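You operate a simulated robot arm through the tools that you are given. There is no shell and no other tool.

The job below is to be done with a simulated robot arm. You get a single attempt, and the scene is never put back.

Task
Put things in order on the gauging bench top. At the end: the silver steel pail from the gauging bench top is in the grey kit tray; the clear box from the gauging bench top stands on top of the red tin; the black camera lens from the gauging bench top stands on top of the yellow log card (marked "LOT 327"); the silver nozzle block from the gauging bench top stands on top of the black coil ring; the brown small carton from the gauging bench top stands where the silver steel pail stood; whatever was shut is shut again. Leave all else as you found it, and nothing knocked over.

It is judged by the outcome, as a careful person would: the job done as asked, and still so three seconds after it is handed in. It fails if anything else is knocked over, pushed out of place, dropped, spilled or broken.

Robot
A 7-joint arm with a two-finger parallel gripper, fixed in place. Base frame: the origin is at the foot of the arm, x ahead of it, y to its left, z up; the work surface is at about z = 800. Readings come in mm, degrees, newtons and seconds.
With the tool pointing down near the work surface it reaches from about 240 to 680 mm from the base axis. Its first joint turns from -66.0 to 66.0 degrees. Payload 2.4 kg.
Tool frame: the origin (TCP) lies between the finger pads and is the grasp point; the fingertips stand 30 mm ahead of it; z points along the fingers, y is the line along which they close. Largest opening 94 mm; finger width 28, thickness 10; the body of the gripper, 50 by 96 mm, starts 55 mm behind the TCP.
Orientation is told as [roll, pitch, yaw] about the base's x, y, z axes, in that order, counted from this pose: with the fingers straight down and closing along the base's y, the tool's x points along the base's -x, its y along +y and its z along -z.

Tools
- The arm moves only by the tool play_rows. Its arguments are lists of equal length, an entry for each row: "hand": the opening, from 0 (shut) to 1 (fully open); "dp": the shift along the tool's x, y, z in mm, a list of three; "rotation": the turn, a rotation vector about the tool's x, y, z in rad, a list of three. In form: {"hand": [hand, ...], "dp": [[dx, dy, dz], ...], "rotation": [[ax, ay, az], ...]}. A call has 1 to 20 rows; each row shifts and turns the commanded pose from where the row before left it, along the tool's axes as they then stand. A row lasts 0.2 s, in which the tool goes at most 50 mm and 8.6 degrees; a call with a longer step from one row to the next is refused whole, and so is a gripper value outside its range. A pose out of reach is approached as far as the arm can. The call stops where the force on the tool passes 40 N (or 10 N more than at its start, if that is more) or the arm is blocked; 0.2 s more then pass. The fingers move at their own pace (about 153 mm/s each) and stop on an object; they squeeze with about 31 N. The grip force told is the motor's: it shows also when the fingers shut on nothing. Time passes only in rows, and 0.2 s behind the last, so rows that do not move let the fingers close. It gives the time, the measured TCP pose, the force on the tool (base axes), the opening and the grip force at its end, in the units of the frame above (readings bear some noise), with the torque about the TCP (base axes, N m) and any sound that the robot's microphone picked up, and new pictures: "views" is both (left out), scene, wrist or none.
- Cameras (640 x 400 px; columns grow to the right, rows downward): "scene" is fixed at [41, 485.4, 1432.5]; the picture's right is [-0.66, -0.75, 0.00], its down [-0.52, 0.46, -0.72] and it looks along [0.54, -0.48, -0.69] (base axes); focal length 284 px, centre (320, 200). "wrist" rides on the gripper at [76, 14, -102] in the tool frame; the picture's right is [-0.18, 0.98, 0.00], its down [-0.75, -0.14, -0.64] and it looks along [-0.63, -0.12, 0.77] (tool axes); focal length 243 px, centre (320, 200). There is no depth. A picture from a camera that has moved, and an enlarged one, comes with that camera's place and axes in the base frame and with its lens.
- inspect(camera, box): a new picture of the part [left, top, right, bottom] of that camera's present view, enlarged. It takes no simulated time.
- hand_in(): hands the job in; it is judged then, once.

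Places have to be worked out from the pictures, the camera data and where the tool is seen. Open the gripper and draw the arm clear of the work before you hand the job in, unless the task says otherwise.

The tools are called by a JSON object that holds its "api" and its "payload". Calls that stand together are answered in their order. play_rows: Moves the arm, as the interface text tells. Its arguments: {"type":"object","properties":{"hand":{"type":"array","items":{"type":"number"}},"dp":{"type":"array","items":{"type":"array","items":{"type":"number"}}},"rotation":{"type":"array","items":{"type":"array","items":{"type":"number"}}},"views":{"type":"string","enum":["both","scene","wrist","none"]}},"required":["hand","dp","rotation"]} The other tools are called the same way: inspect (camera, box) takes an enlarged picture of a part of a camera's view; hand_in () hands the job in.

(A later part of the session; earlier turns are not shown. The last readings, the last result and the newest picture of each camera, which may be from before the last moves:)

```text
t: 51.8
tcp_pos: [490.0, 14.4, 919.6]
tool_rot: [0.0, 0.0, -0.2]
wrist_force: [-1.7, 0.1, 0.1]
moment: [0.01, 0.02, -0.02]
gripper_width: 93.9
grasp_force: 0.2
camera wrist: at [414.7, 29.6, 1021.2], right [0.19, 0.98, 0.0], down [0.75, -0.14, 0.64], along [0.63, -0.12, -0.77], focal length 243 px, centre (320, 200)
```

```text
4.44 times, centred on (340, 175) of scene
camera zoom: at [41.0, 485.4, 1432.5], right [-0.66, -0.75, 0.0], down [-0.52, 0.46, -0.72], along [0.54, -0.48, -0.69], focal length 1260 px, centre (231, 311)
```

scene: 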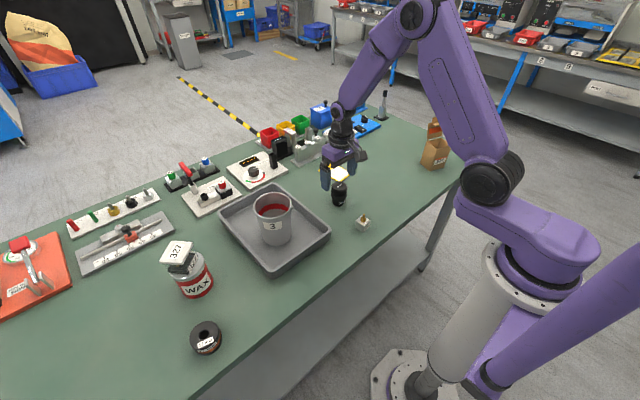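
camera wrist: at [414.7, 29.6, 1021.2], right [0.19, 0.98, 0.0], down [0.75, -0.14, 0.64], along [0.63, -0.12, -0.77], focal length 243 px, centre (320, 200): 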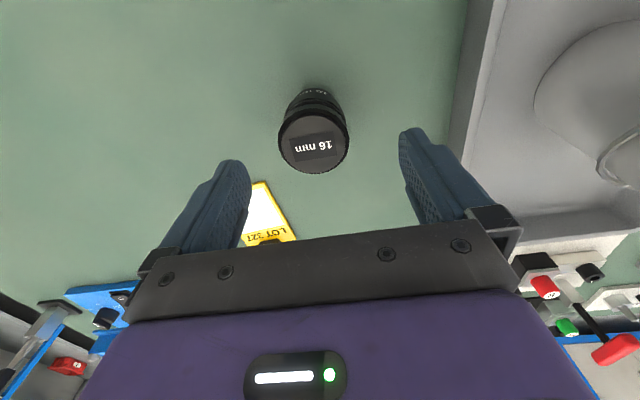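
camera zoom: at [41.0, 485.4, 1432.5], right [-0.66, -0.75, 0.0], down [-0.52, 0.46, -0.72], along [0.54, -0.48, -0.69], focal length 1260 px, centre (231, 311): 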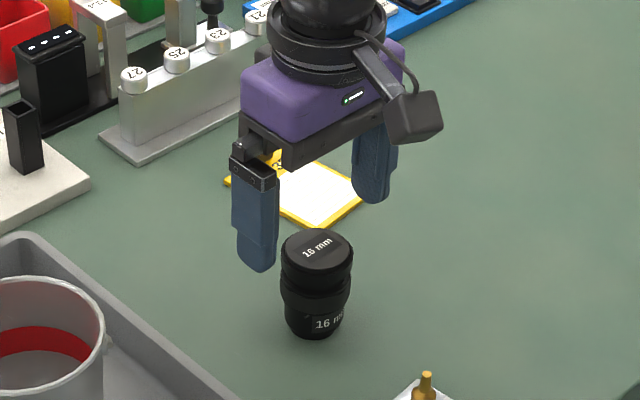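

The lens centre refines to (490, 11), so I'll shift 3 mm in y, lower to TCP 850 and grip the wide barrel.

{"api": "play_rows", "payload": {"hand": [1, 1, 1, 0.6, 0, 0, 0], "dp": [[0, -3, 25], [0, 0, 25], [0, 0, 20], [0, 0, 0], [0, 0, 0], [0, 0, 0], [0, 0, 0]], "rotation": [[0, 0, 0], [0, 0, 0], [0, 0, 0], [0, 0, 0], [0, 0, 0], [0, 0, 0], [0, 0, 0]]}}

{"api": "inspect", "payload": {"camera": "scene", "box": [290, 130, 390, 220]}}

```text
t: 53.4
tcp_pos: [489.3, 11.3, 849.3]
tool_rot: [0.0, 0.0, -0.1]
wrist_force: [-0.7, 0.0, 0.5]
moment: [0.02, 0.01, 0.04]
gripper_width: 48.6
grasp_force: 31.4
camera wrist: at [414.3, 27.0, 951.2], right [0.18, 0.98, 0.0], down [0.75, -0.14, 0.64], along [0.63, -0.12, -0.77], focal length 243 px, centre (320, 200)
```

scene: 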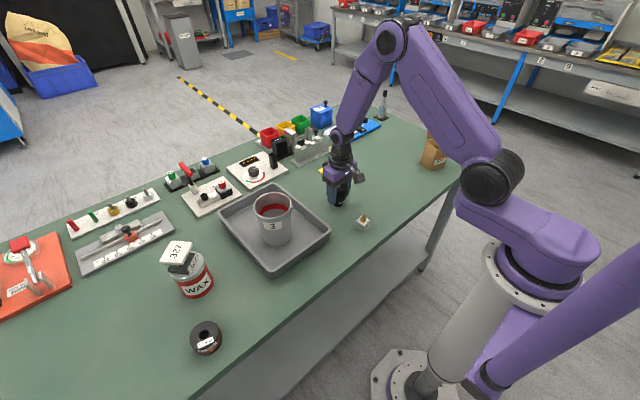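
wrist: 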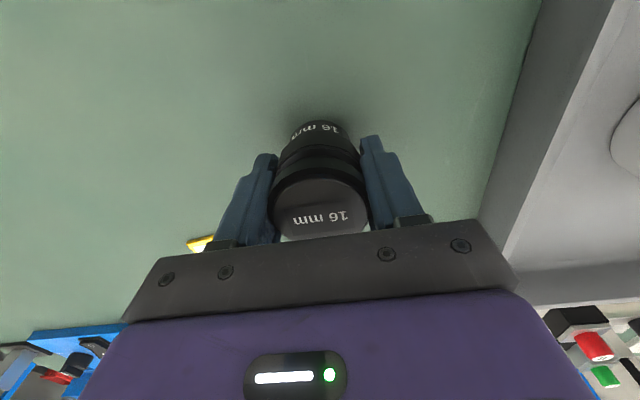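

```text
4.44 times, centred on (340, 175) of scene
camera zoom: at [41.1, 485.4, 1432.5], right [-0.66, -0.75, 0.0], down [-0.52, 0.46, -0.72], along [0.54, -0.48, -0.69], focal length 1260 px, centre (231, 311)
```

zoom: 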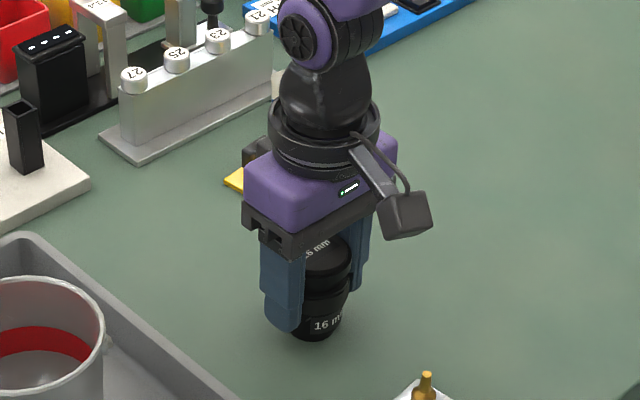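

The lens is gripped at 48.6 mm. I'll lift it 60 mm and carry it over the white area of the card.

{"api": "play_rows", "payload": {"hand": [0, 0, 0, 0, 0, 0, 0, 0, 0, 0], "dp": [[0, 0, -8], [0, 0, -25], [0, 0, -27], [-14, -12.5, 0], [-28, -25, 0], [-28, -25, 0], [-28, -25, 0], [-14.7, -12.8, 0], [0, 0, 0], [0, 0, 0]], "rotation": [[0, 0, 0], [0, 0, 0], [0, 0, 0], [0, 0, 0], [0, 0, 0], [0, 0, 0], [0, 0, 0], [0, 0, 0], [0, 0, 0], [0, 0, 0]]}}

{"api": "inspect", "payload": {"camera": "scene", "box": [290, 110, 390, 200]}}

{"api": "inspect", "payload": {"camera": "wrist", "box": [200, 60, 440, 240]}}

```text
t: 55.6
tcp_pos: [601.8, -89.5, 909.6]
tool_rot: [-0.1, 0.0, 0.0]
wrist_force: [0.1, -0.4, -2.4]
moment: [-0.02, 0.0, 0.02]
gripper_width: 48.9
grasp_force: 31.1
camera wrist: at [527.0, -74.3, 1011.3], right [0.19, 0.98, 0.0], down [0.75, -0.14, 0.64], along [0.63, -0.12, -0.77], focal length 243 px, centre (320, 200)
```

scene: 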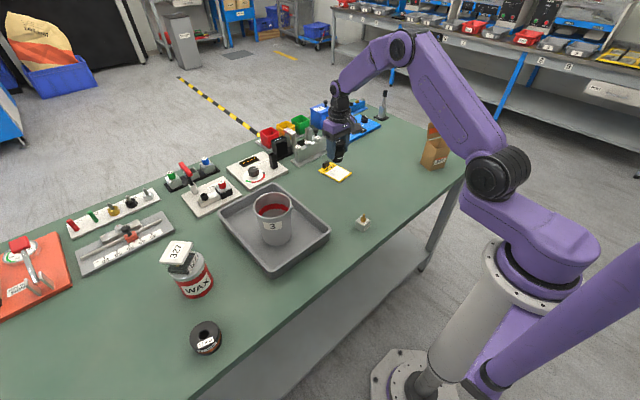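
wrist: 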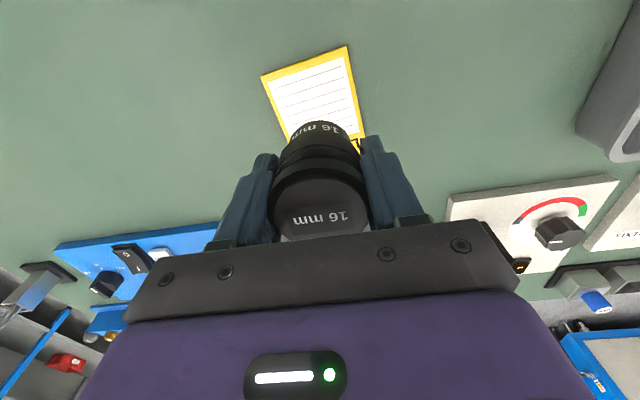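

```text
4.44 times, centred on (340, 155) of scene
camera zoom: at [41.1, 485.4, 1432.5], right [-0.66, -0.75, 0.0], down [-0.52, 0.46, -0.72], along [0.54, -0.48, -0.69], focal length 1260 px, centre (231, 400)
```

zoom: 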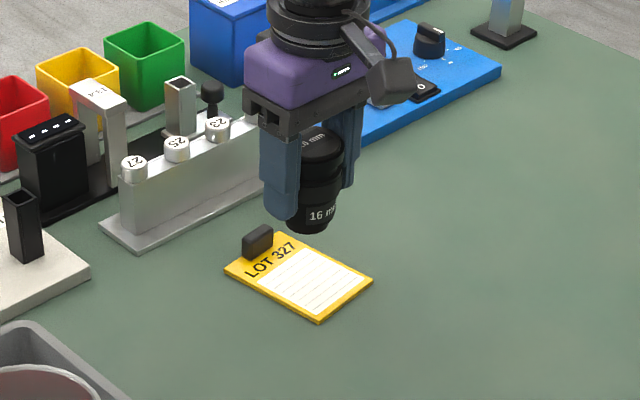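

```text
2.22 times, centred on (320, 150) of wrist
camera zoom: at [527.0, -74.3, 1011.3], right [0.19, 0.98, 0.0], down [0.75, -0.14, 0.64], along [0.63, -0.12, -0.77], focal length 539 px, centre (320, 311)
```

zoom: 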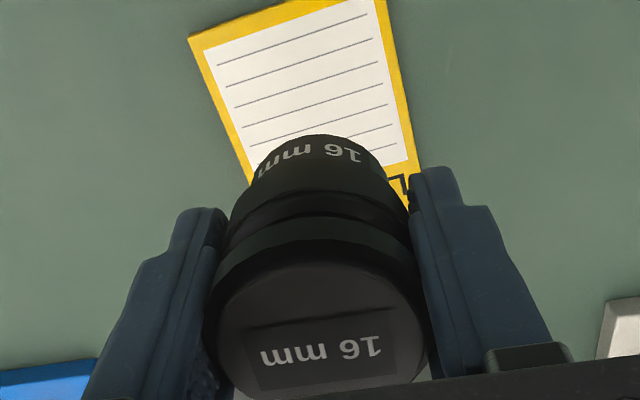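

The projection puts the lens landing on the card's centre, about 16 mm clear of the clip. I'll lower most of the way, then feel for contact.

{"api": "play_rows", "payload": {"hand": [0, 0, 0, 0, 0], "dp": [[0, 0, 20], [0, 0, 20], [0, 0, 10], [0, 0, 2], [0, 0, 0]], "rotation": [[0, 0, 0], [0, 0, 0], [0, 0, 0], [0, 0, 0], [0, 0, 0]]}}

{"api": "inspect", "payload": {"camera": "scene", "box": [290, 110, 390, 200]}}

```text
t: 56.8
tcp_pos: [602.0, -89.0, 858.6]
tool_rot: [0.0, -0.1, -0.1]
wrist_force: [-0.1, 0.4, -2.0]
moment: [-0.01, 0.0, 0.01]
gripper_width: 48.6
grasp_force: 31.1
camera wrist: at [526.7, -73.9, 959.3], right [0.19, 0.98, 0.0], down [0.75, -0.14, 0.64], along [0.63, -0.12, -0.77], focal length 243 px, centre (320, 200)
```

scene: 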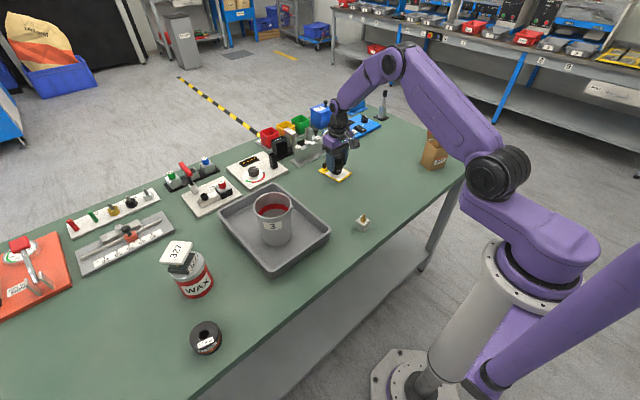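
wrist: 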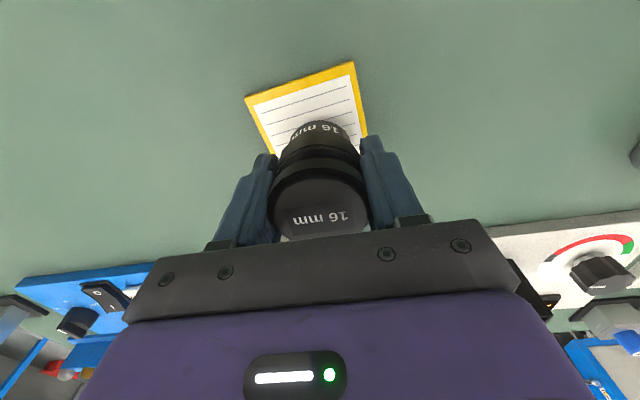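

```text
4.44 times, centred on (340, 155) of scene
camera zoom: at [41.1, 485.4, 1432.5], right [-0.66, -0.75, 0.0], down [-0.52, 0.46, -0.72], along [0.54, -0.48, -0.69], focal length 1260 px, centre (231, 400)
```

zoom: 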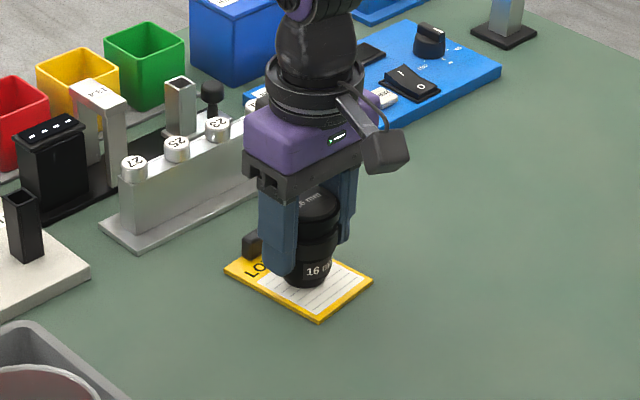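

It is well placed over the card. I'll take the last few millimetres in small steps.

{"api": "play_rows", "payload": {"hand": [0, 0, 0, 0], "dp": [[0, 0, 2], [0, 0, 1.5], [0, 0, 1], [0, 0, 0]], "rotation": [[0, 0, 0], [0, 0, 0], [0, 0, 0], [0, 0, 0]], "views": "none"}}

```text
t: 57.8
tcp_pos: [602.4, -88.0, 854.7]
tool_rot: [0.0, -0.2, -0.1]
wrist_force: [-3.9, 0.4, 11.8]
moment: [-0.02, 0.18, 0.02]
gripper_width: 48.3
grasp_force: 30.7
```

There is contact at about 12 N. I'll open the fingers while holding still.

{"api": "play_rows", "payload": {"hand": [0.6, 0.75, 0.8, 0.8], "dp": [[0, 0, -0.5], [0, 0, 0], [0, 0, 0], [0, 0, 0]], "rotation": [[0, 0, 0], [0, 0, 0], [0, 0, 0], [0, 0, 0]]}}

{"api": "inspect", "payload": {"camera": "scene", "box": [290, 110, 390, 200]}}

```text
t: 58.8
tcp_pos: [601.5, -88.0, 853.0]
tool_rot: [0.0, -0.1, -0.1]
wrist_force: [0.1, 0.3, 0.3]
moment: [0.01, -0.01, 0.0]
gripper_width: 75.3
grasp_force: 0.0
camera wrist: at [526.7, -73.4, 955.5], right [0.19, 0.98, 0.0], down [0.75, -0.14, 0.64], along [0.63, -0.12, -0.77], focal length 243 px, centre (320, 200)
```

scene: 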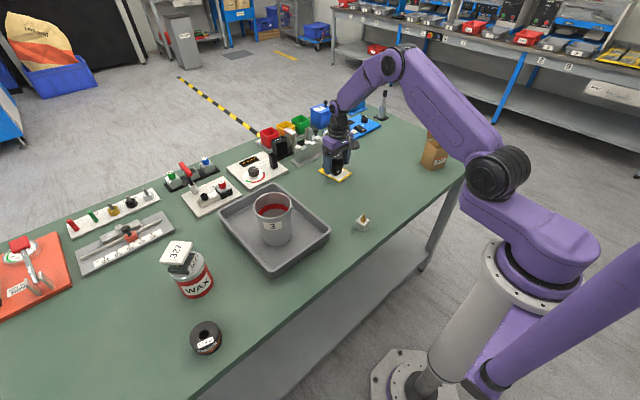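
wrist: 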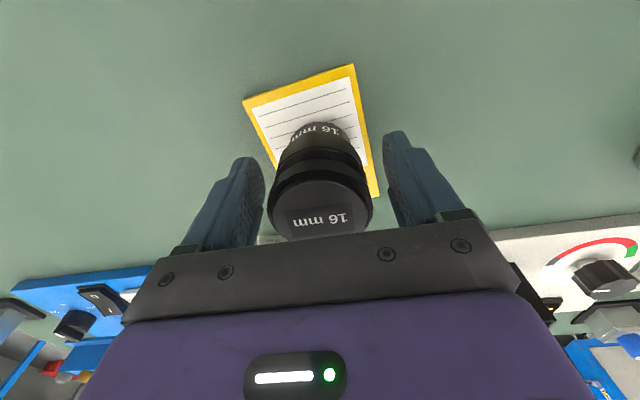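

```text
4.44 times, centred on (340, 155) of scene
camera zoom: at [41.0, 485.4, 1432.5], right [-0.66, -0.75, 0.0], down [-0.52, 0.46, -0.72], along [0.54, -0.48, -0.69], focal length 1260 px, centre (231, 400)
```

zoom: 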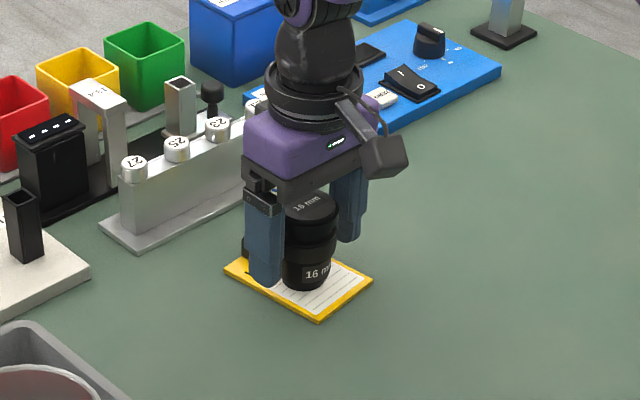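

The lens stands on the card, released. I'll lift straight up and go to view the nozzle block near (366, 33).

{"api": "play_rows", "payload": {"hand": [0.8, 0.8, 0.8, 0.8, 1, 1, 1, 1, 1, 1, 1, 1], "dp": [[0, 0, -20], [0, 0, -45], [0, 0, -45], [0, 0, -30], [39.2, 20.2, 0], [39.2, 20.2, 0], [39.2, 20.2, 0], [39.2, 20.2, 0], [39.2, 20.2, 10], [39.2, 20.2, 20], [0, 0, 20], [0, 0, 0]], "rotation": [[0, 0, 0], [0, 0, 0], [0, 0, 0], [0, 0, 0], [0, 0, 0], [0, 0, 0], [0, 0, 0], [0, 0, 0], [0, 0, 0], [0, 0, 0], [0, 0, 0], [0, 0, 0]]}}

{"api": "inspect", "payload": {"camera": "wrist", "box": [220, 50, 420, 200]}}

{"api": "inspect", "payload": {"camera": "scene", "box": [340, 200, 390, 240]}}

{"api": "inspect", "payload": {"camera": "scene", "box": [170, 310, 240, 370]}}

{"api": "inspect", "payload": {"camera": "scene", "box": [290, 110, 390, 200]}}

```text
t: 61.4
tcp_pos: [367.0, 33.1, 943.4]
tool_rot: [0.0, 0.0, -0.1]
wrist_force: [-0.2, 1.0, 0.8]
moment: [0.0, -0.05, 0.01]
gripper_width: 94.0
grasp_force: 0.1
camera wrist: at [291.2, 47.7, 1044.8], right [0.19, 0.98, 0.0], down [0.75, -0.14, 0.64], along [0.63, -0.12, -0.77], focal length 243 px, centre (320, 200)
```

scene: 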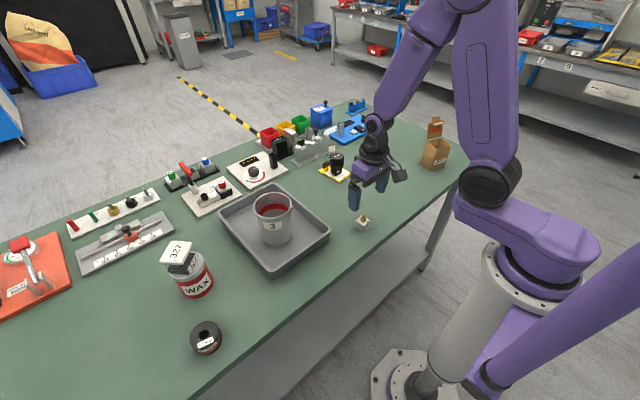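
wrist: 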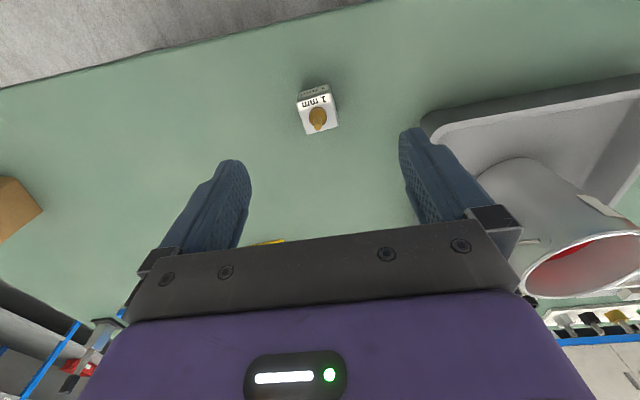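

```text
2.67 times, centred on (320, 125) of wrist
camera zoom: at [291.2, 47.7, 1044.8], right [0.19, 0.98, 0.0], down [0.75, -0.14, 0.64], along [0.63, -0.12, -0.77], focal length 647 px, centre (320, 400)
```

zoom: 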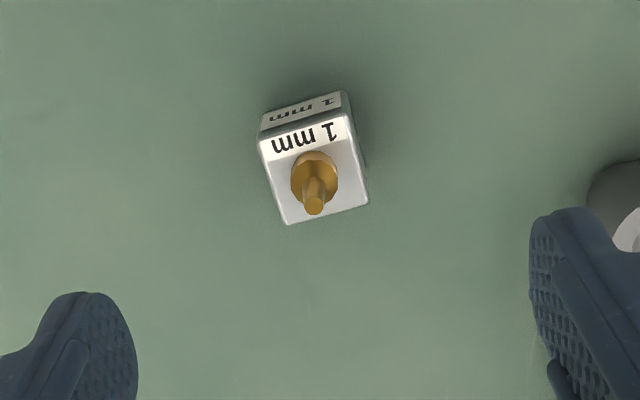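

```text
10.00 times, centred on (365, 220) of scene
camera zoom: at [41.0, 485.4, 1432.5], right [-0.66, -0.75, 0.0], down [-0.52, 0.46, -0.72], along [0.54, -0.48, -0.69], focal length 2836 px, centre (-130, 0)
```

zoom: 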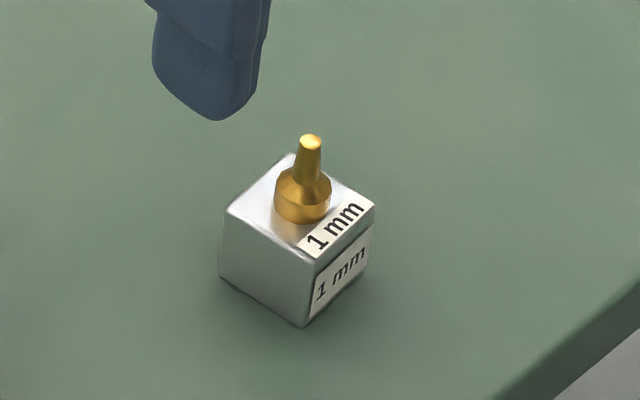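

```text
6.67 times, centred on (205, 340) of scene
camera zoom: at [41.0, 485.4, 1432.5], right [-0.66, -0.75, 0.0], down [-0.52, 0.46, -0.72], along [0.54, -0.48, -0.69], focal length 1891 px, centre (1087, -733)
```

zoom: 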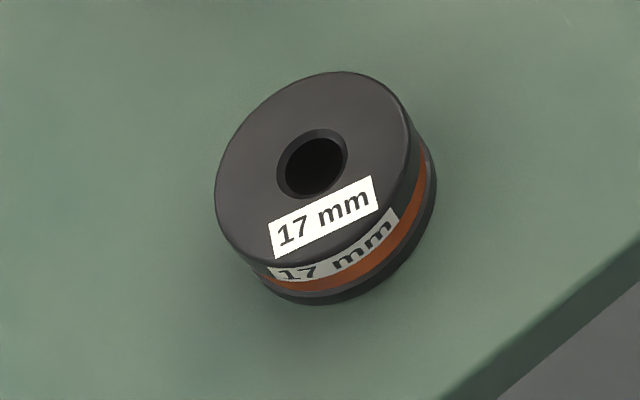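

```text
4.44 times, centred on (340, 155) of scene
camera zoom: at [41.0, 485.4, 1432.5], right [-0.66, -0.75, 0.0], down [-0.52, 0.46, -0.72], along [0.54, -0.48, -0.69], focal length 1260 px, centre (231, 400)
```

zoom: 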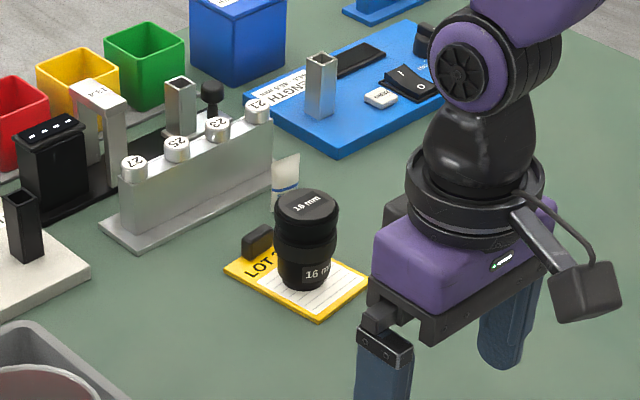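

The lens is standing upright on the card. The nozzle block is a 30 mm cube centred at (368.5, 31.8) with a yaw of about 5° and its top at 830, and the coil is at (370, 511) with its top at about 832. I'll align over the block and lower to just above it.

{"api": "play_rows", "payload": {"hand": [0.8, 0.7, 0.7, 0.7], "dp": [[-1.5, -1.3, 0], [0, 0, 35], [0, 0, 25], [0, 0, 0]], "rotation": [[0, 0, 0], [0, 0, -0.0873], [0, 0, 0], [0, 0, 0]]}}

{"api": "inspect", "payload": {"camera": "wrist", "box": [220, 50, 420, 200]}}

{"api": "inspect", "payload": {"camera": "scene", "box": [330, 170, 400, 240]}}

```text
t: 62.4
tcp_pos: [367.0, 31.7, 883.3]
tool_rot: [0.0, -0.1, 5.0]
wrist_force: [0.1, -0.5, 0.0]
moment: [0.01, 0.01, -0.01]
gripper_width: 65.9
grasp_force: 0.0
camera wrist: at [291.9, 39.5, 984.5], right [0.1, 1.0, 0.0], down [0.76, -0.08, 0.64], along [0.64, -0.06, -0.77], focal length 243 px, centre (320, 200)
```

scene: 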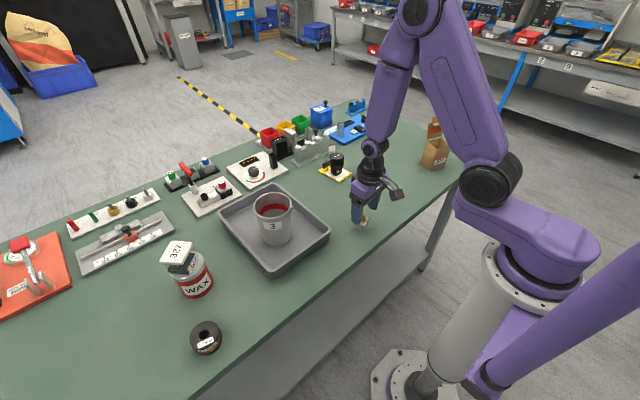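
wrist: 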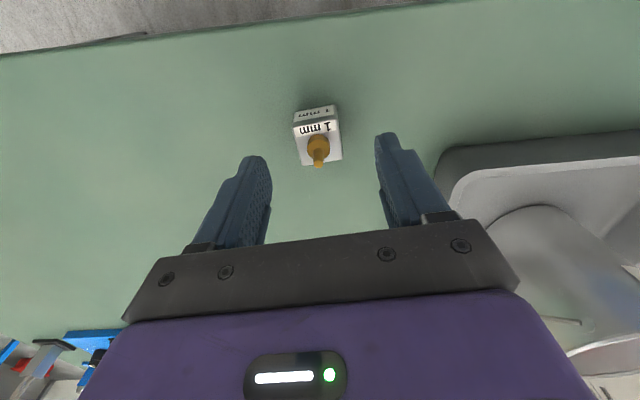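

```text
2.67 times, centred on (320, 125) of wrist
camera zoom: at [291.9, 39.5, 984.5], right [0.1, 1.0, 0.0], down [0.76, -0.08, 0.64], along [0.64, -0.06, -0.77], focal length 647 px, centre (320, 400)
```

zoom: 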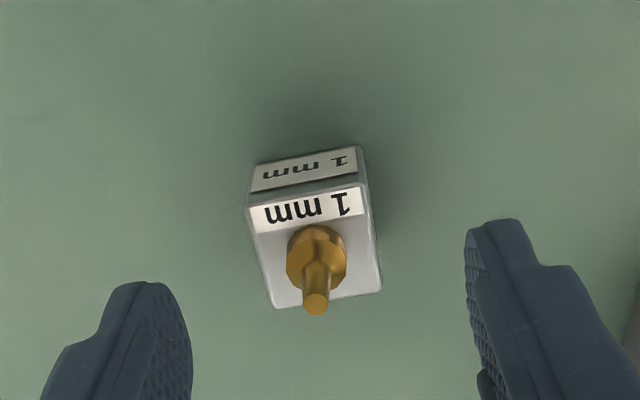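

```text
5.71 times, centred on (365, 205) of scene
camera zoom: at [41.0, 485.4, 1432.5], right [-0.66, -0.75, 0.0], down [-0.52, 0.46, -0.72], along [0.54, -0.48, -0.69], focal length 1621 px, centre (63, 171)
```

zoom: 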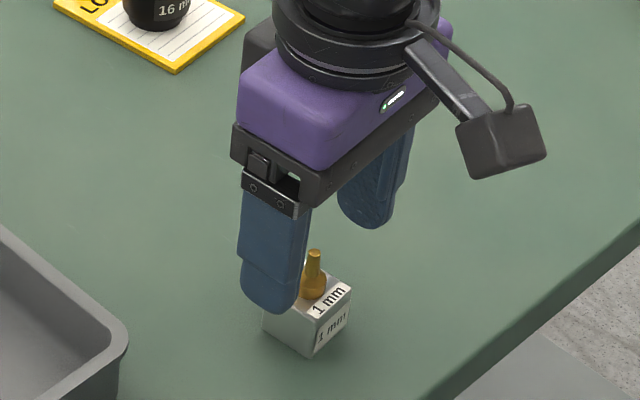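

The block centre refines to (369.4, 31.5), so I'll nudge 2 mm outward, lower to TCP 833 with the fingertips just above the bench, and close.

{"api": "play_rows", "payload": {"hand": [0.7, 0.7, 0.7, 0.4, 0, 0, 0], "dp": [[-2, 0, 22], [0, 0, 20], [0, 0, 8], [0, 0, 0], [0, 0, 0], [0, 0, 0], [0, 0, 0]], "rotation": [[0, 0, 0], [0, 0, 0], [0, 0, 0], [0, 0, 0], [0, 0, 0], [0, 0, 0], [0, 0, 0]]}}

{"api": "inspect", "payload": {"camera": "scene", "box": [330, 170, 400, 240]}}

```text
t: 63.8
tcp_pos: [369.5, 32.9, 834.5]
tool_rot: [0.0, -0.2, 5.0]
wrist_force: [-2.2, 0.4, 11.8]
moment: [0.01, 0.09, -0.02]
gripper_width: 31.4
grasp_force: 31.1
stopped in row 6: the force on the tool passed its limit at 42 N (the readings are from after the stop); the commanded pose is now the measured one
camera wrist: at [294.0, 40.2, 936.1], right [0.1, 1.0, 0.0], down [0.76, -0.08, 0.64], along [0.64, -0.06, -0.77], focal length 243 px, centre (320, 200)
```

scene: 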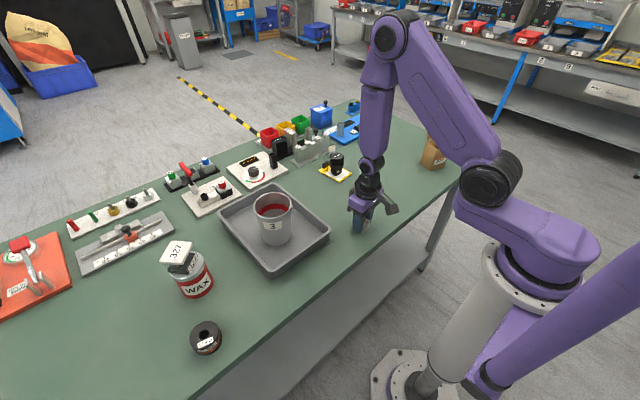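
wrist: 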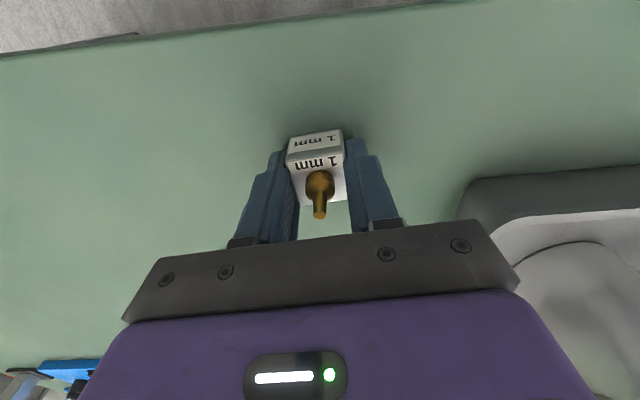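

```text
5.71 times, centred on (365, 205) of scene
camera zoom: at [40.9, 485.4, 1432.5], right [-0.66, -0.75, 0.0], down [-0.52, 0.46, -0.72], along [0.54, -0.48, -0.69], focal length 1621 px, centre (63, 171)
```

zoom: 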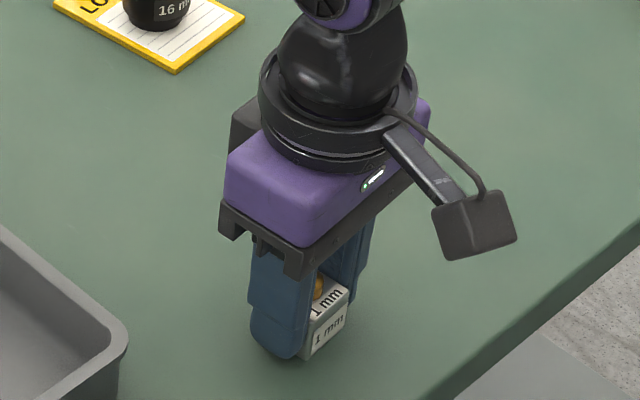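

The block is gripped at 31.4 mm. There was a brief force spike as the fingers closed near the bench. I'll lift slowly and check how it is held.

{"api": "play_rows", "payload": {"hand": [0, 0, 0, 0], "dp": [[0, 0, -4], [0, 0, -12], [0, 0, -24], [0, 0, 0]], "rotation": [[0, 0, 0], [0, 0, 0], [0, 0, 0], [0, 0, 0]]}}

{"api": "inspect", "payload": {"camera": "scene", "box": [330, 150, 400, 240]}}

{"api": "inspect", "payload": {"camera": "wrist", "box": [220, 80, 420, 230]}}

```text
t: 64.8
tcp_pos: [370.7, 31.9, 874.0]
tool_rot: [0.0, -0.1, 4.9]
wrist_force: [-0.5, -0.4, -0.9]
moment: [-0.01, -0.01, -0.02]
gripper_width: 31.4
grasp_force: 30.9
camera wrist: at [294.7, 40.3, 975.8], right [0.1, 1.0, 0.0], down [0.76, -0.08, 0.64], along [0.64, -0.06, -0.77], focal length 243 px, centre (320, 200)
```

scene: 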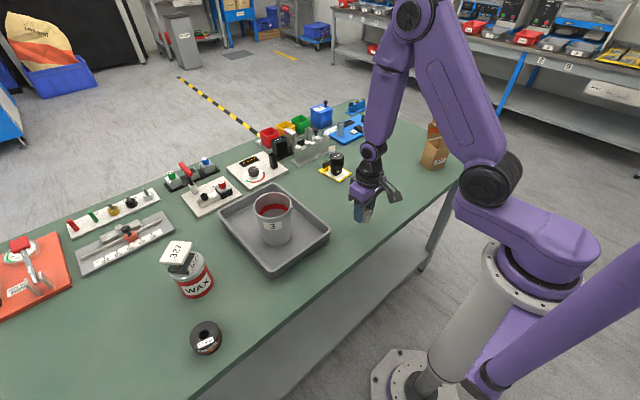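
wrist: 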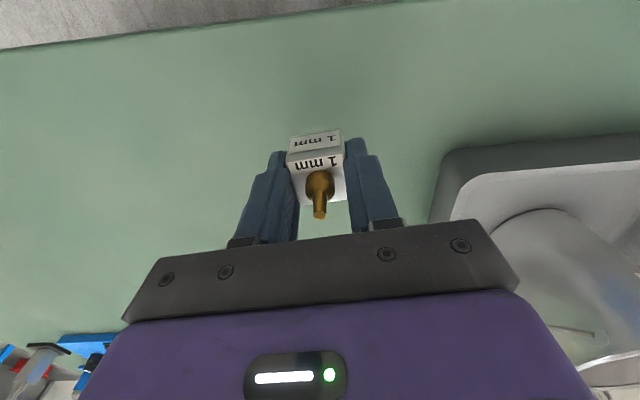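

```text
4.44 times, centred on (365, 195) of scene
camera zoom: at [41.0, 485.4, 1432.5], right [-0.66, -0.75, 0.0], down [-0.52, 0.46, -0.72], along [0.54, -0.48, -0.69], focal length 1260 px, centre (120, 222)
```

zoom: 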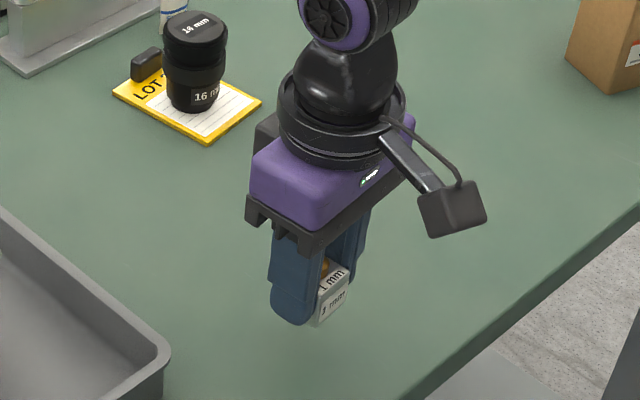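

```text
2.67 times, centred on (320, 155) of wrist
camera zoom: at [294.7, 40.3, 975.8], right [0.1, 1.0, 0.0], down [0.76, -0.08, 0.64], along [0.64, -0.06, -0.77], focal length 647 px, centre (320, 320)
```

zoom: 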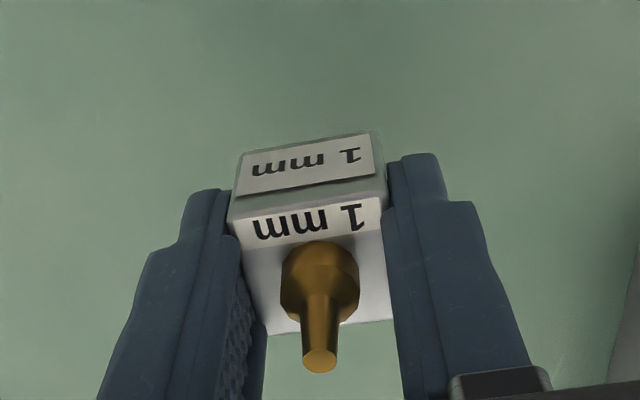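

The block is held level. I'll raise it, carry it across to the coil at (370, 511), and stop about 75 mm above it.

{"api": "play_rows", "payload": {"hand": [0, 0, 0, 0, 0, 0, 0, 0, 0, 0, 0, 0, 0, 0, 0, 0, 0, 0], "dp": [[0, 0, -40], [0, 0, -45], [0, 0, -40], [-1.9, 21.7, 0], [-3.8, 43.4, 0], [-3.8, 43.4, 0], [-3.8, 43.4, 0], [-3.8, 43.4, 0], [-3.8, 43.4, 0], [-3.8, 43.4, 0], [-3.8, 43.4, 0], [-3.8, 43.4, 0], [-3.8, 43.4, 0], [-3.8, 43.4, 0], [-1.9, 21.7, 0], [0, 0, 30], [0, 0, 28], [0, 0, 0]], "rotation": [[0, 0, 0], [0, 0, 0], [0, 0, 0], [0, 0, 0], [0, 0, 0], [0, 0, 0], [0, 0, 0], [0, 0, 0], [0, 0, 0], [0, 0, 0], [0, 0, 0], [0, 0, 0], [0, 0, 0], [0, 0, 0], [0, 0, 0], [0, 0, 0], [0, 0, 0], [0, 0, 0]]}}

{"api": "inspect", "payload": {"camera": "scene", "box": [150, 260, 270, 370]}}

{"api": "inspect", "payload": {"camera": "wrist", "box": [220, 50, 420, 200]}}

```text
t: 68.5
tcp_pos: [371.2, 511.4, 941.5]
tool_rot: [0.0, -0.1, 4.9]
wrist_force: [-0.4, -0.6, -1.4]
moment: [0.0, -0.02, 0.0]
gripper_width: 31.3
grasp_force: 30.7
camera wrist: at [294.8, 519.6, 1042.9], right [0.1, 1.0, 0.0], down [0.76, -0.08, 0.64], along [0.64, -0.06, -0.76], focal length 243 px, centre (320, 200)
```

scene: 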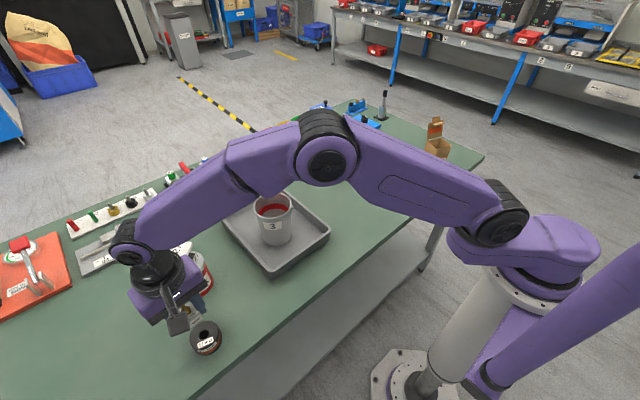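
wrist: 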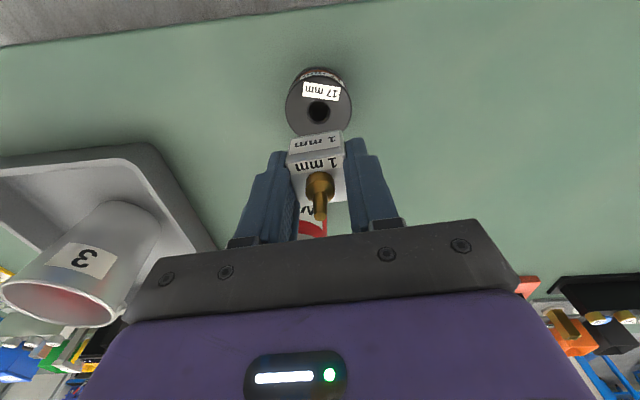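

```text
3.64 times, centred on (210, 315) of scene
camera zoom: at [41.0, 485.5, 1432.5], right [-0.66, -0.75, 0.0], down [-0.52, 0.46, -0.72], along [0.54, -0.48, -0.69], focal length 1031 px, centre (720, -218)
```

zoom: 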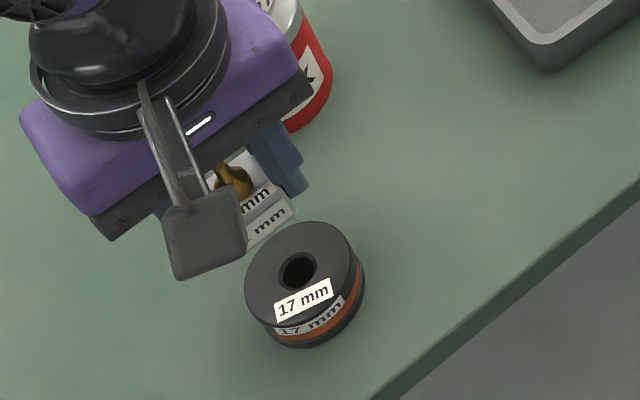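

```text
2.67 times, centred on (320, 125) of wrist
camera zoom: at [294.8, 519.6, 1042.9], right [0.1, 1.0, 0.0], down [0.76, -0.08, 0.64], along [0.64, -0.06, -0.76], focal length 647 px, centre (320, 400)
```

zoom: 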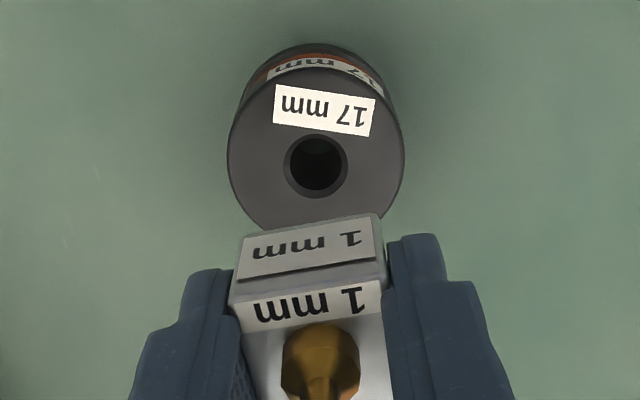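

The coil's hole works out at (370.3, 510.8), matching the tool's position. I'll lower most of the way and check alignment.

{"api": "play_rows", "payload": {"hand": [0, 0, 0, 0], "dp": [[0.5, 0, 25], [0, 0, 25], [0, 0, 15], [0, 0, 0]], "rotation": [[0, 0, 0], [0, 0, 0], [0, 0, 0], [0, 0, 0]]}}

{"api": "inspect", "payload": {"camera": "scene", "box": [150, 280, 250, 370]}}

{"api": "inspect", "payload": {"camera": "wrist", "box": [220, 50, 420, 200]}}

```text
t: 69.5
tcp_pos: [370.2, 511.0, 876.4]
tool_rot: [0.0, -0.2, 4.9]
wrist_force: [-0.2, 0.3, -0.6]
moment: [-0.01, 0.0, 0.01]
gripper_width: 31.8
grasp_force: 30.9
camera wrist: at [294.4, 519.0, 977.4], right [0.1, 1.0, 0.0], down [0.76, -0.08, 0.64], along [0.64, -0.06, -0.76], focal length 243 px, centre (320, 200)
```

scene: 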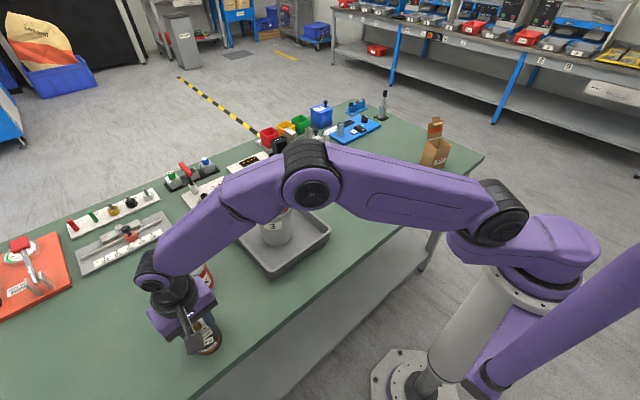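
wrist: 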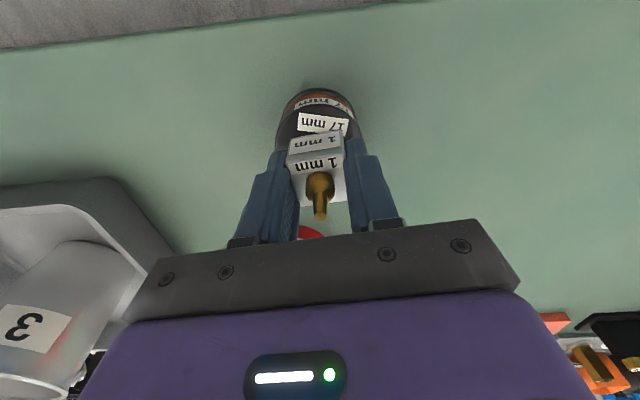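

```text
4.44 times, centred on (200, 325) of scene
camera zoom: at [41.0, 485.5, 1432.5], right [-0.66, -0.75, 0.0], down [-0.52, 0.46, -0.72], along [0.54, -0.48, -0.69], focal length 1260 px, centre (853, -356)
```

zoom: 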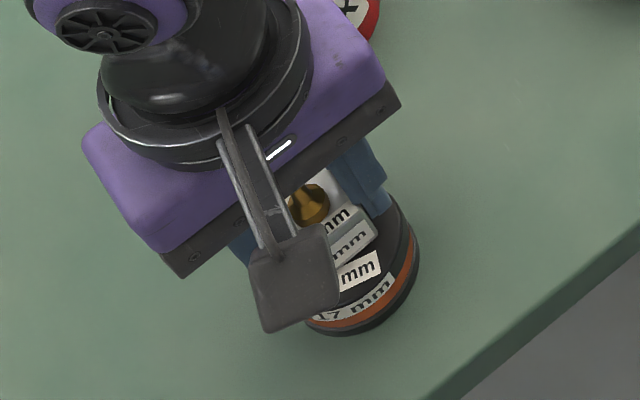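

```text
2.67 times, centred on (320, 125) of wrist
camera zoom: at [294.4, 519.0, 977.4], right [0.1, 1.0, 0.0], down [0.76, -0.08, 0.64], along [0.64, -0.06, -0.76], focal length 647 px, centre (320, 400)
```

zoom: 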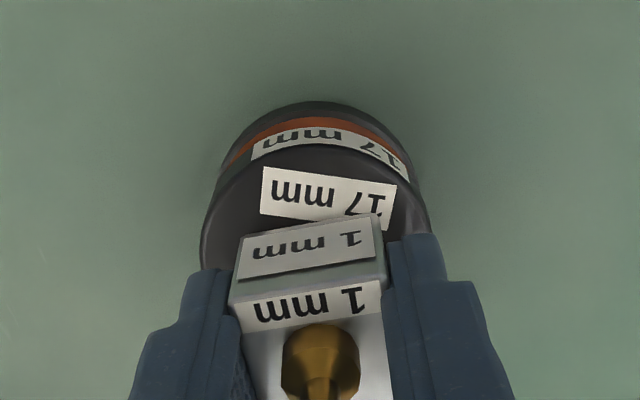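

Alignment looks good. I'll lower in small steps until the block touches the coil.

{"api": "play_rows", "payload": {"hand": [0, 0, 0, 0], "dp": [[0, 0, 3], [0, 0, 2.5], [0, 0, 1.5], [0, 0, 0]], "rotation": [[0, 0, 0], [0, 0, 0], [0, 0, 0], [0, 0, 0]], "views": "none"}}

```text
t: 70.5
tcp_pos: [370.6, 512.2, 870.7]
tool_rot: [0.1, -0.1, 4.9]
wrist_force: [-2.2, -3.1, 13.5]
moment: [-0.16, 0.18, -0.01]
gripper_width: 31.5
grasp_force: 30.5
```

There is contact at 13 N, so the coil top is near 836. I'll ease off 1 mm and open.

{"api": "play_rows", "payload": {"hand": [0, 0.45, 0.6, 0.7, 0.7], "dp": [[0, 0, -1], [0, 0, 0], [0, 0, 0], [0, 0, 0], [0, 0, 0]], "rotation": [[0, 0, 0], [0, 0, 0], [0, 0, 0], [0, 0, 0], [0, 0, 0]]}}

{"api": "inspect", "payload": {"camera": "wrist", "box": [220, 50, 420, 200]}}

{"api": "inspect", "payload": {"camera": "scene", "box": [150, 280, 250, 370]}}

```text
t: 71.8
tcp_pos: [370.6, 510.6, 870.4]
tool_rot: [0.0, -0.2, 5.0]
wrist_force: [0.0, 0.2, 0.7]
moment: [0.0, 0.02, 0.0]
gripper_width: 65.6
grasp_force: 0.0
camera wrist: at [294.0, 519.3, 971.9], right [0.1, 1.0, 0.0], down [0.76, -0.08, 0.64], along [0.64, -0.06, -0.77], focal length 243 px, centre (320, 200)
```

scene: 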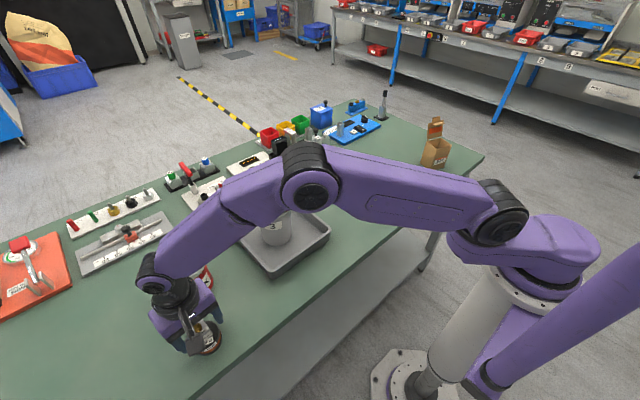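
wrist: 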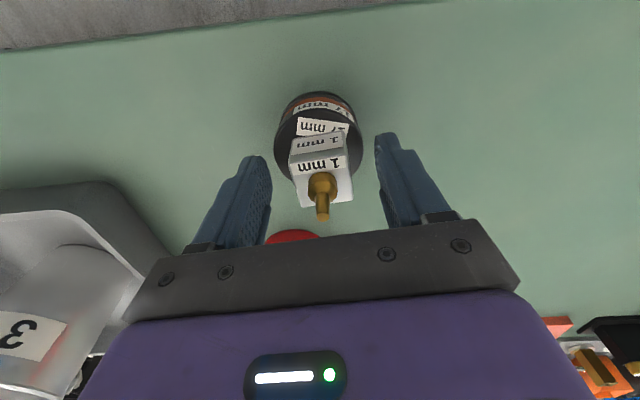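

```text
2.67 times, centred on (320, 125) of wrist
camera zoom: at [294.0, 519.3, 971.9], right [0.1, 1.0, 0.0], down [0.76, -0.08, 0.64], along [0.64, -0.06, -0.77], focal length 647 px, centre (320, 400)
```

zoom: 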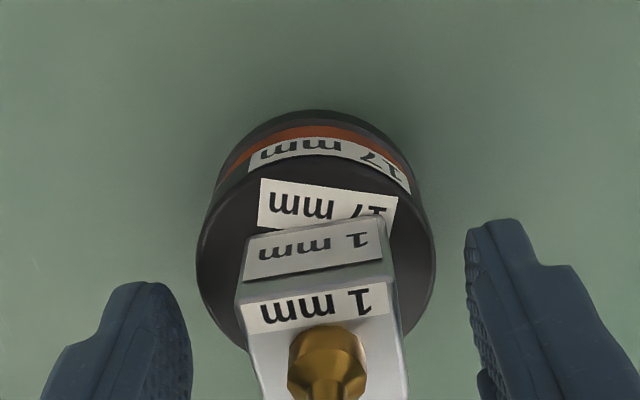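

```text
4.44 times, centred on (200, 325) of scene
camera zoom: at [41.0, 485.4, 1432.5], right [-0.66, -0.75, 0.0], down [-0.52, 0.46, -0.72], along [0.54, -0.48, -0.69], focal length 1260 px, centre (853, -356)
```

zoom: 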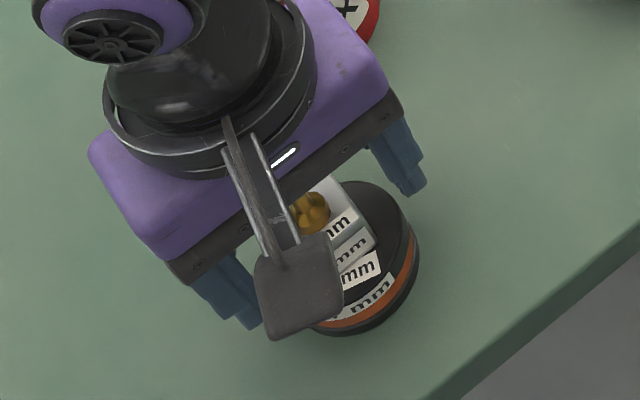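

The block stands on the coil, released. I'll lift straight up and back away toward a neutral spot so I can check everything.

{"api": "play_rows", "payload": {"hand": [0.7, 0.7, 0.8, 1, 1, 1, 1, 1, 1, 1, 1, 1, 1, 1, 1, 1], "dp": [[0, 0, -20], [0, 0, -45], [0, 0, -45], [0, 0, -45], [0, 0, -45], [0, 0, -45], [3.8, -43, 0], [3.8, -43, 0], [3.8, -43, 0], [3.8, -43, 0], [3.8, -43, 0], [3.8, -43, 0], [3.8, -43, 0], [3.8, -43, 0], [3.8, -43, 0], [0, 0, 0]], "rotation": [[0, 0, 0], [0, 0, 0], [0, 0, 0], [0, 0, 0], [0, 0, 0], [0, 0, 0], [0, 0, 0], [0, 0, 0], [0, 0, 0], [0, 0, 0], [0, 0, 0], [0, 0, 0], [0, 0, 0], [0, 0, 0], [0, 0, 0], [0, 0, 0]]}}

{"api": "inspect", "payload": {"camera": "scene", "box": [140, 230, 280, 370]}}

{"api": "inspect", "payload": {"camera": "scene", "box": [200, 110, 360, 280]}}

{"api": "inspect", "payload": {"camera": "scene", "box": [380, 90, 490, 200]}}

```text
t: 75.2
tcp_pos: [369.9, 122.6, 1115.6]
tool_rot: [0.0, 0.0, 5.0]
wrist_force: [0.9, 0.6, -0.8]
moment: [0.01, 0.01, -0.02]
gripper_width: 93.8
grasp_force: 0.1
camera wrist: at [293.3, 130.9, 1216.6], right [0.1, 1.0, 0.0], down [0.76, -0.08, 0.64], along [0.64, -0.06, -0.77], focal length 243 px, centre (320, 200)
```

scene: 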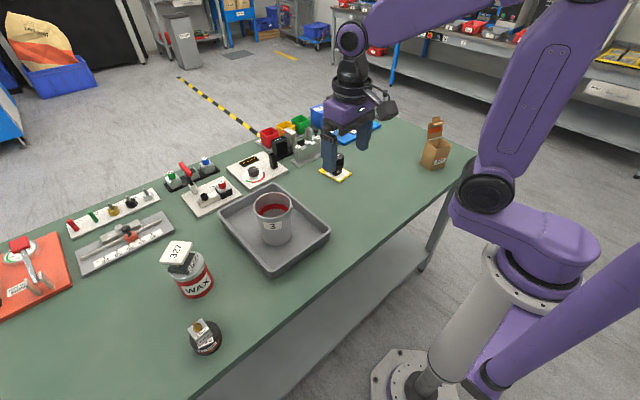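
wrist: 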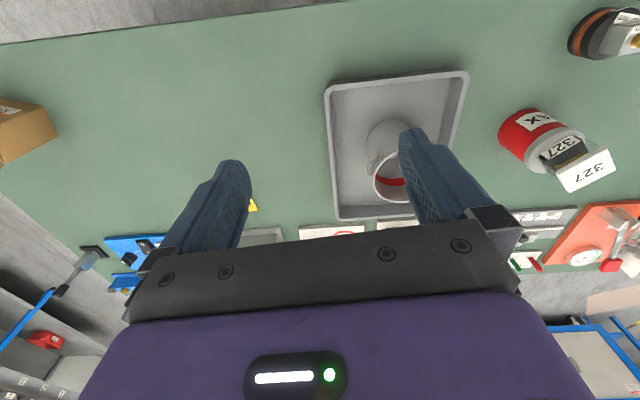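

```text
2.86 times, centred on (210, 300) of scene
camera zoom: at [41.0, 485.4, 1432.5], right [-0.66, -0.75, 0.0], down [-0.52, 0.46, -0.72], along [0.54, -0.48, -0.69], focal length 810 px, centre (634, -86)
```

zoom: 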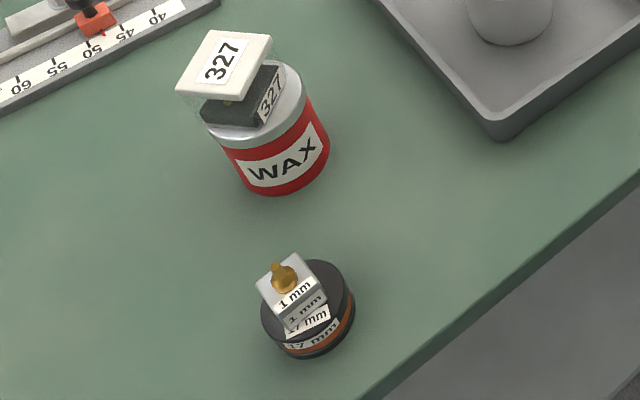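

```text
2.35 times, centred on (280, 195) of scene
camera zoom: at [41.0, 485.4, 1432.5], right [-0.66, -0.75, 0.0], down [-0.52, 0.46, -0.72], along [0.54, -0.48, -0.69], focal length 667 px, centre (414, 212)
```

zoom: 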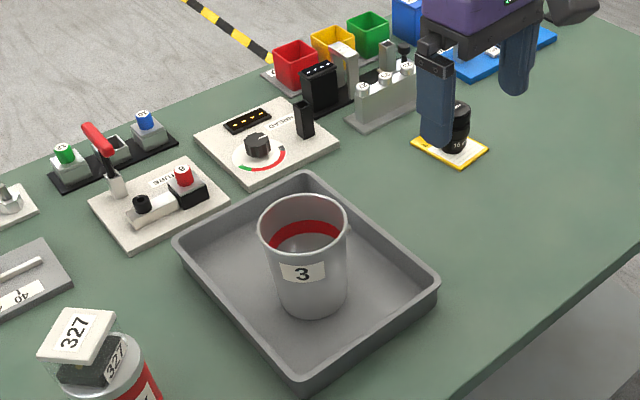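

```text
3.64 times, centred on (435, 145) of scene
camera zoom: at [41.0, 485.4, 1432.5], right [-0.66, -0.75, 0.0], down [-0.52, 0.46, -0.72], along [0.54, -0.48, -0.69], focal length 1031 px, centre (-98, 400)
```

zoom: 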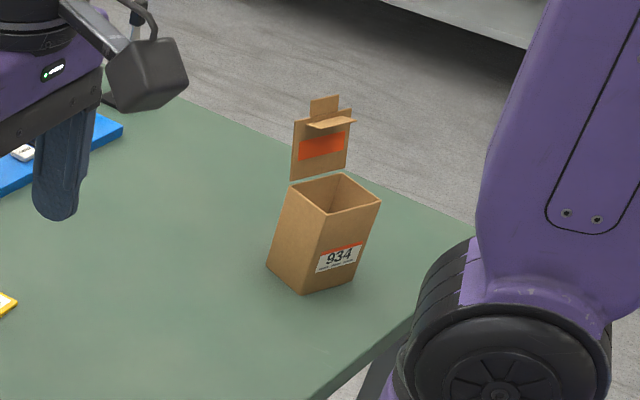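

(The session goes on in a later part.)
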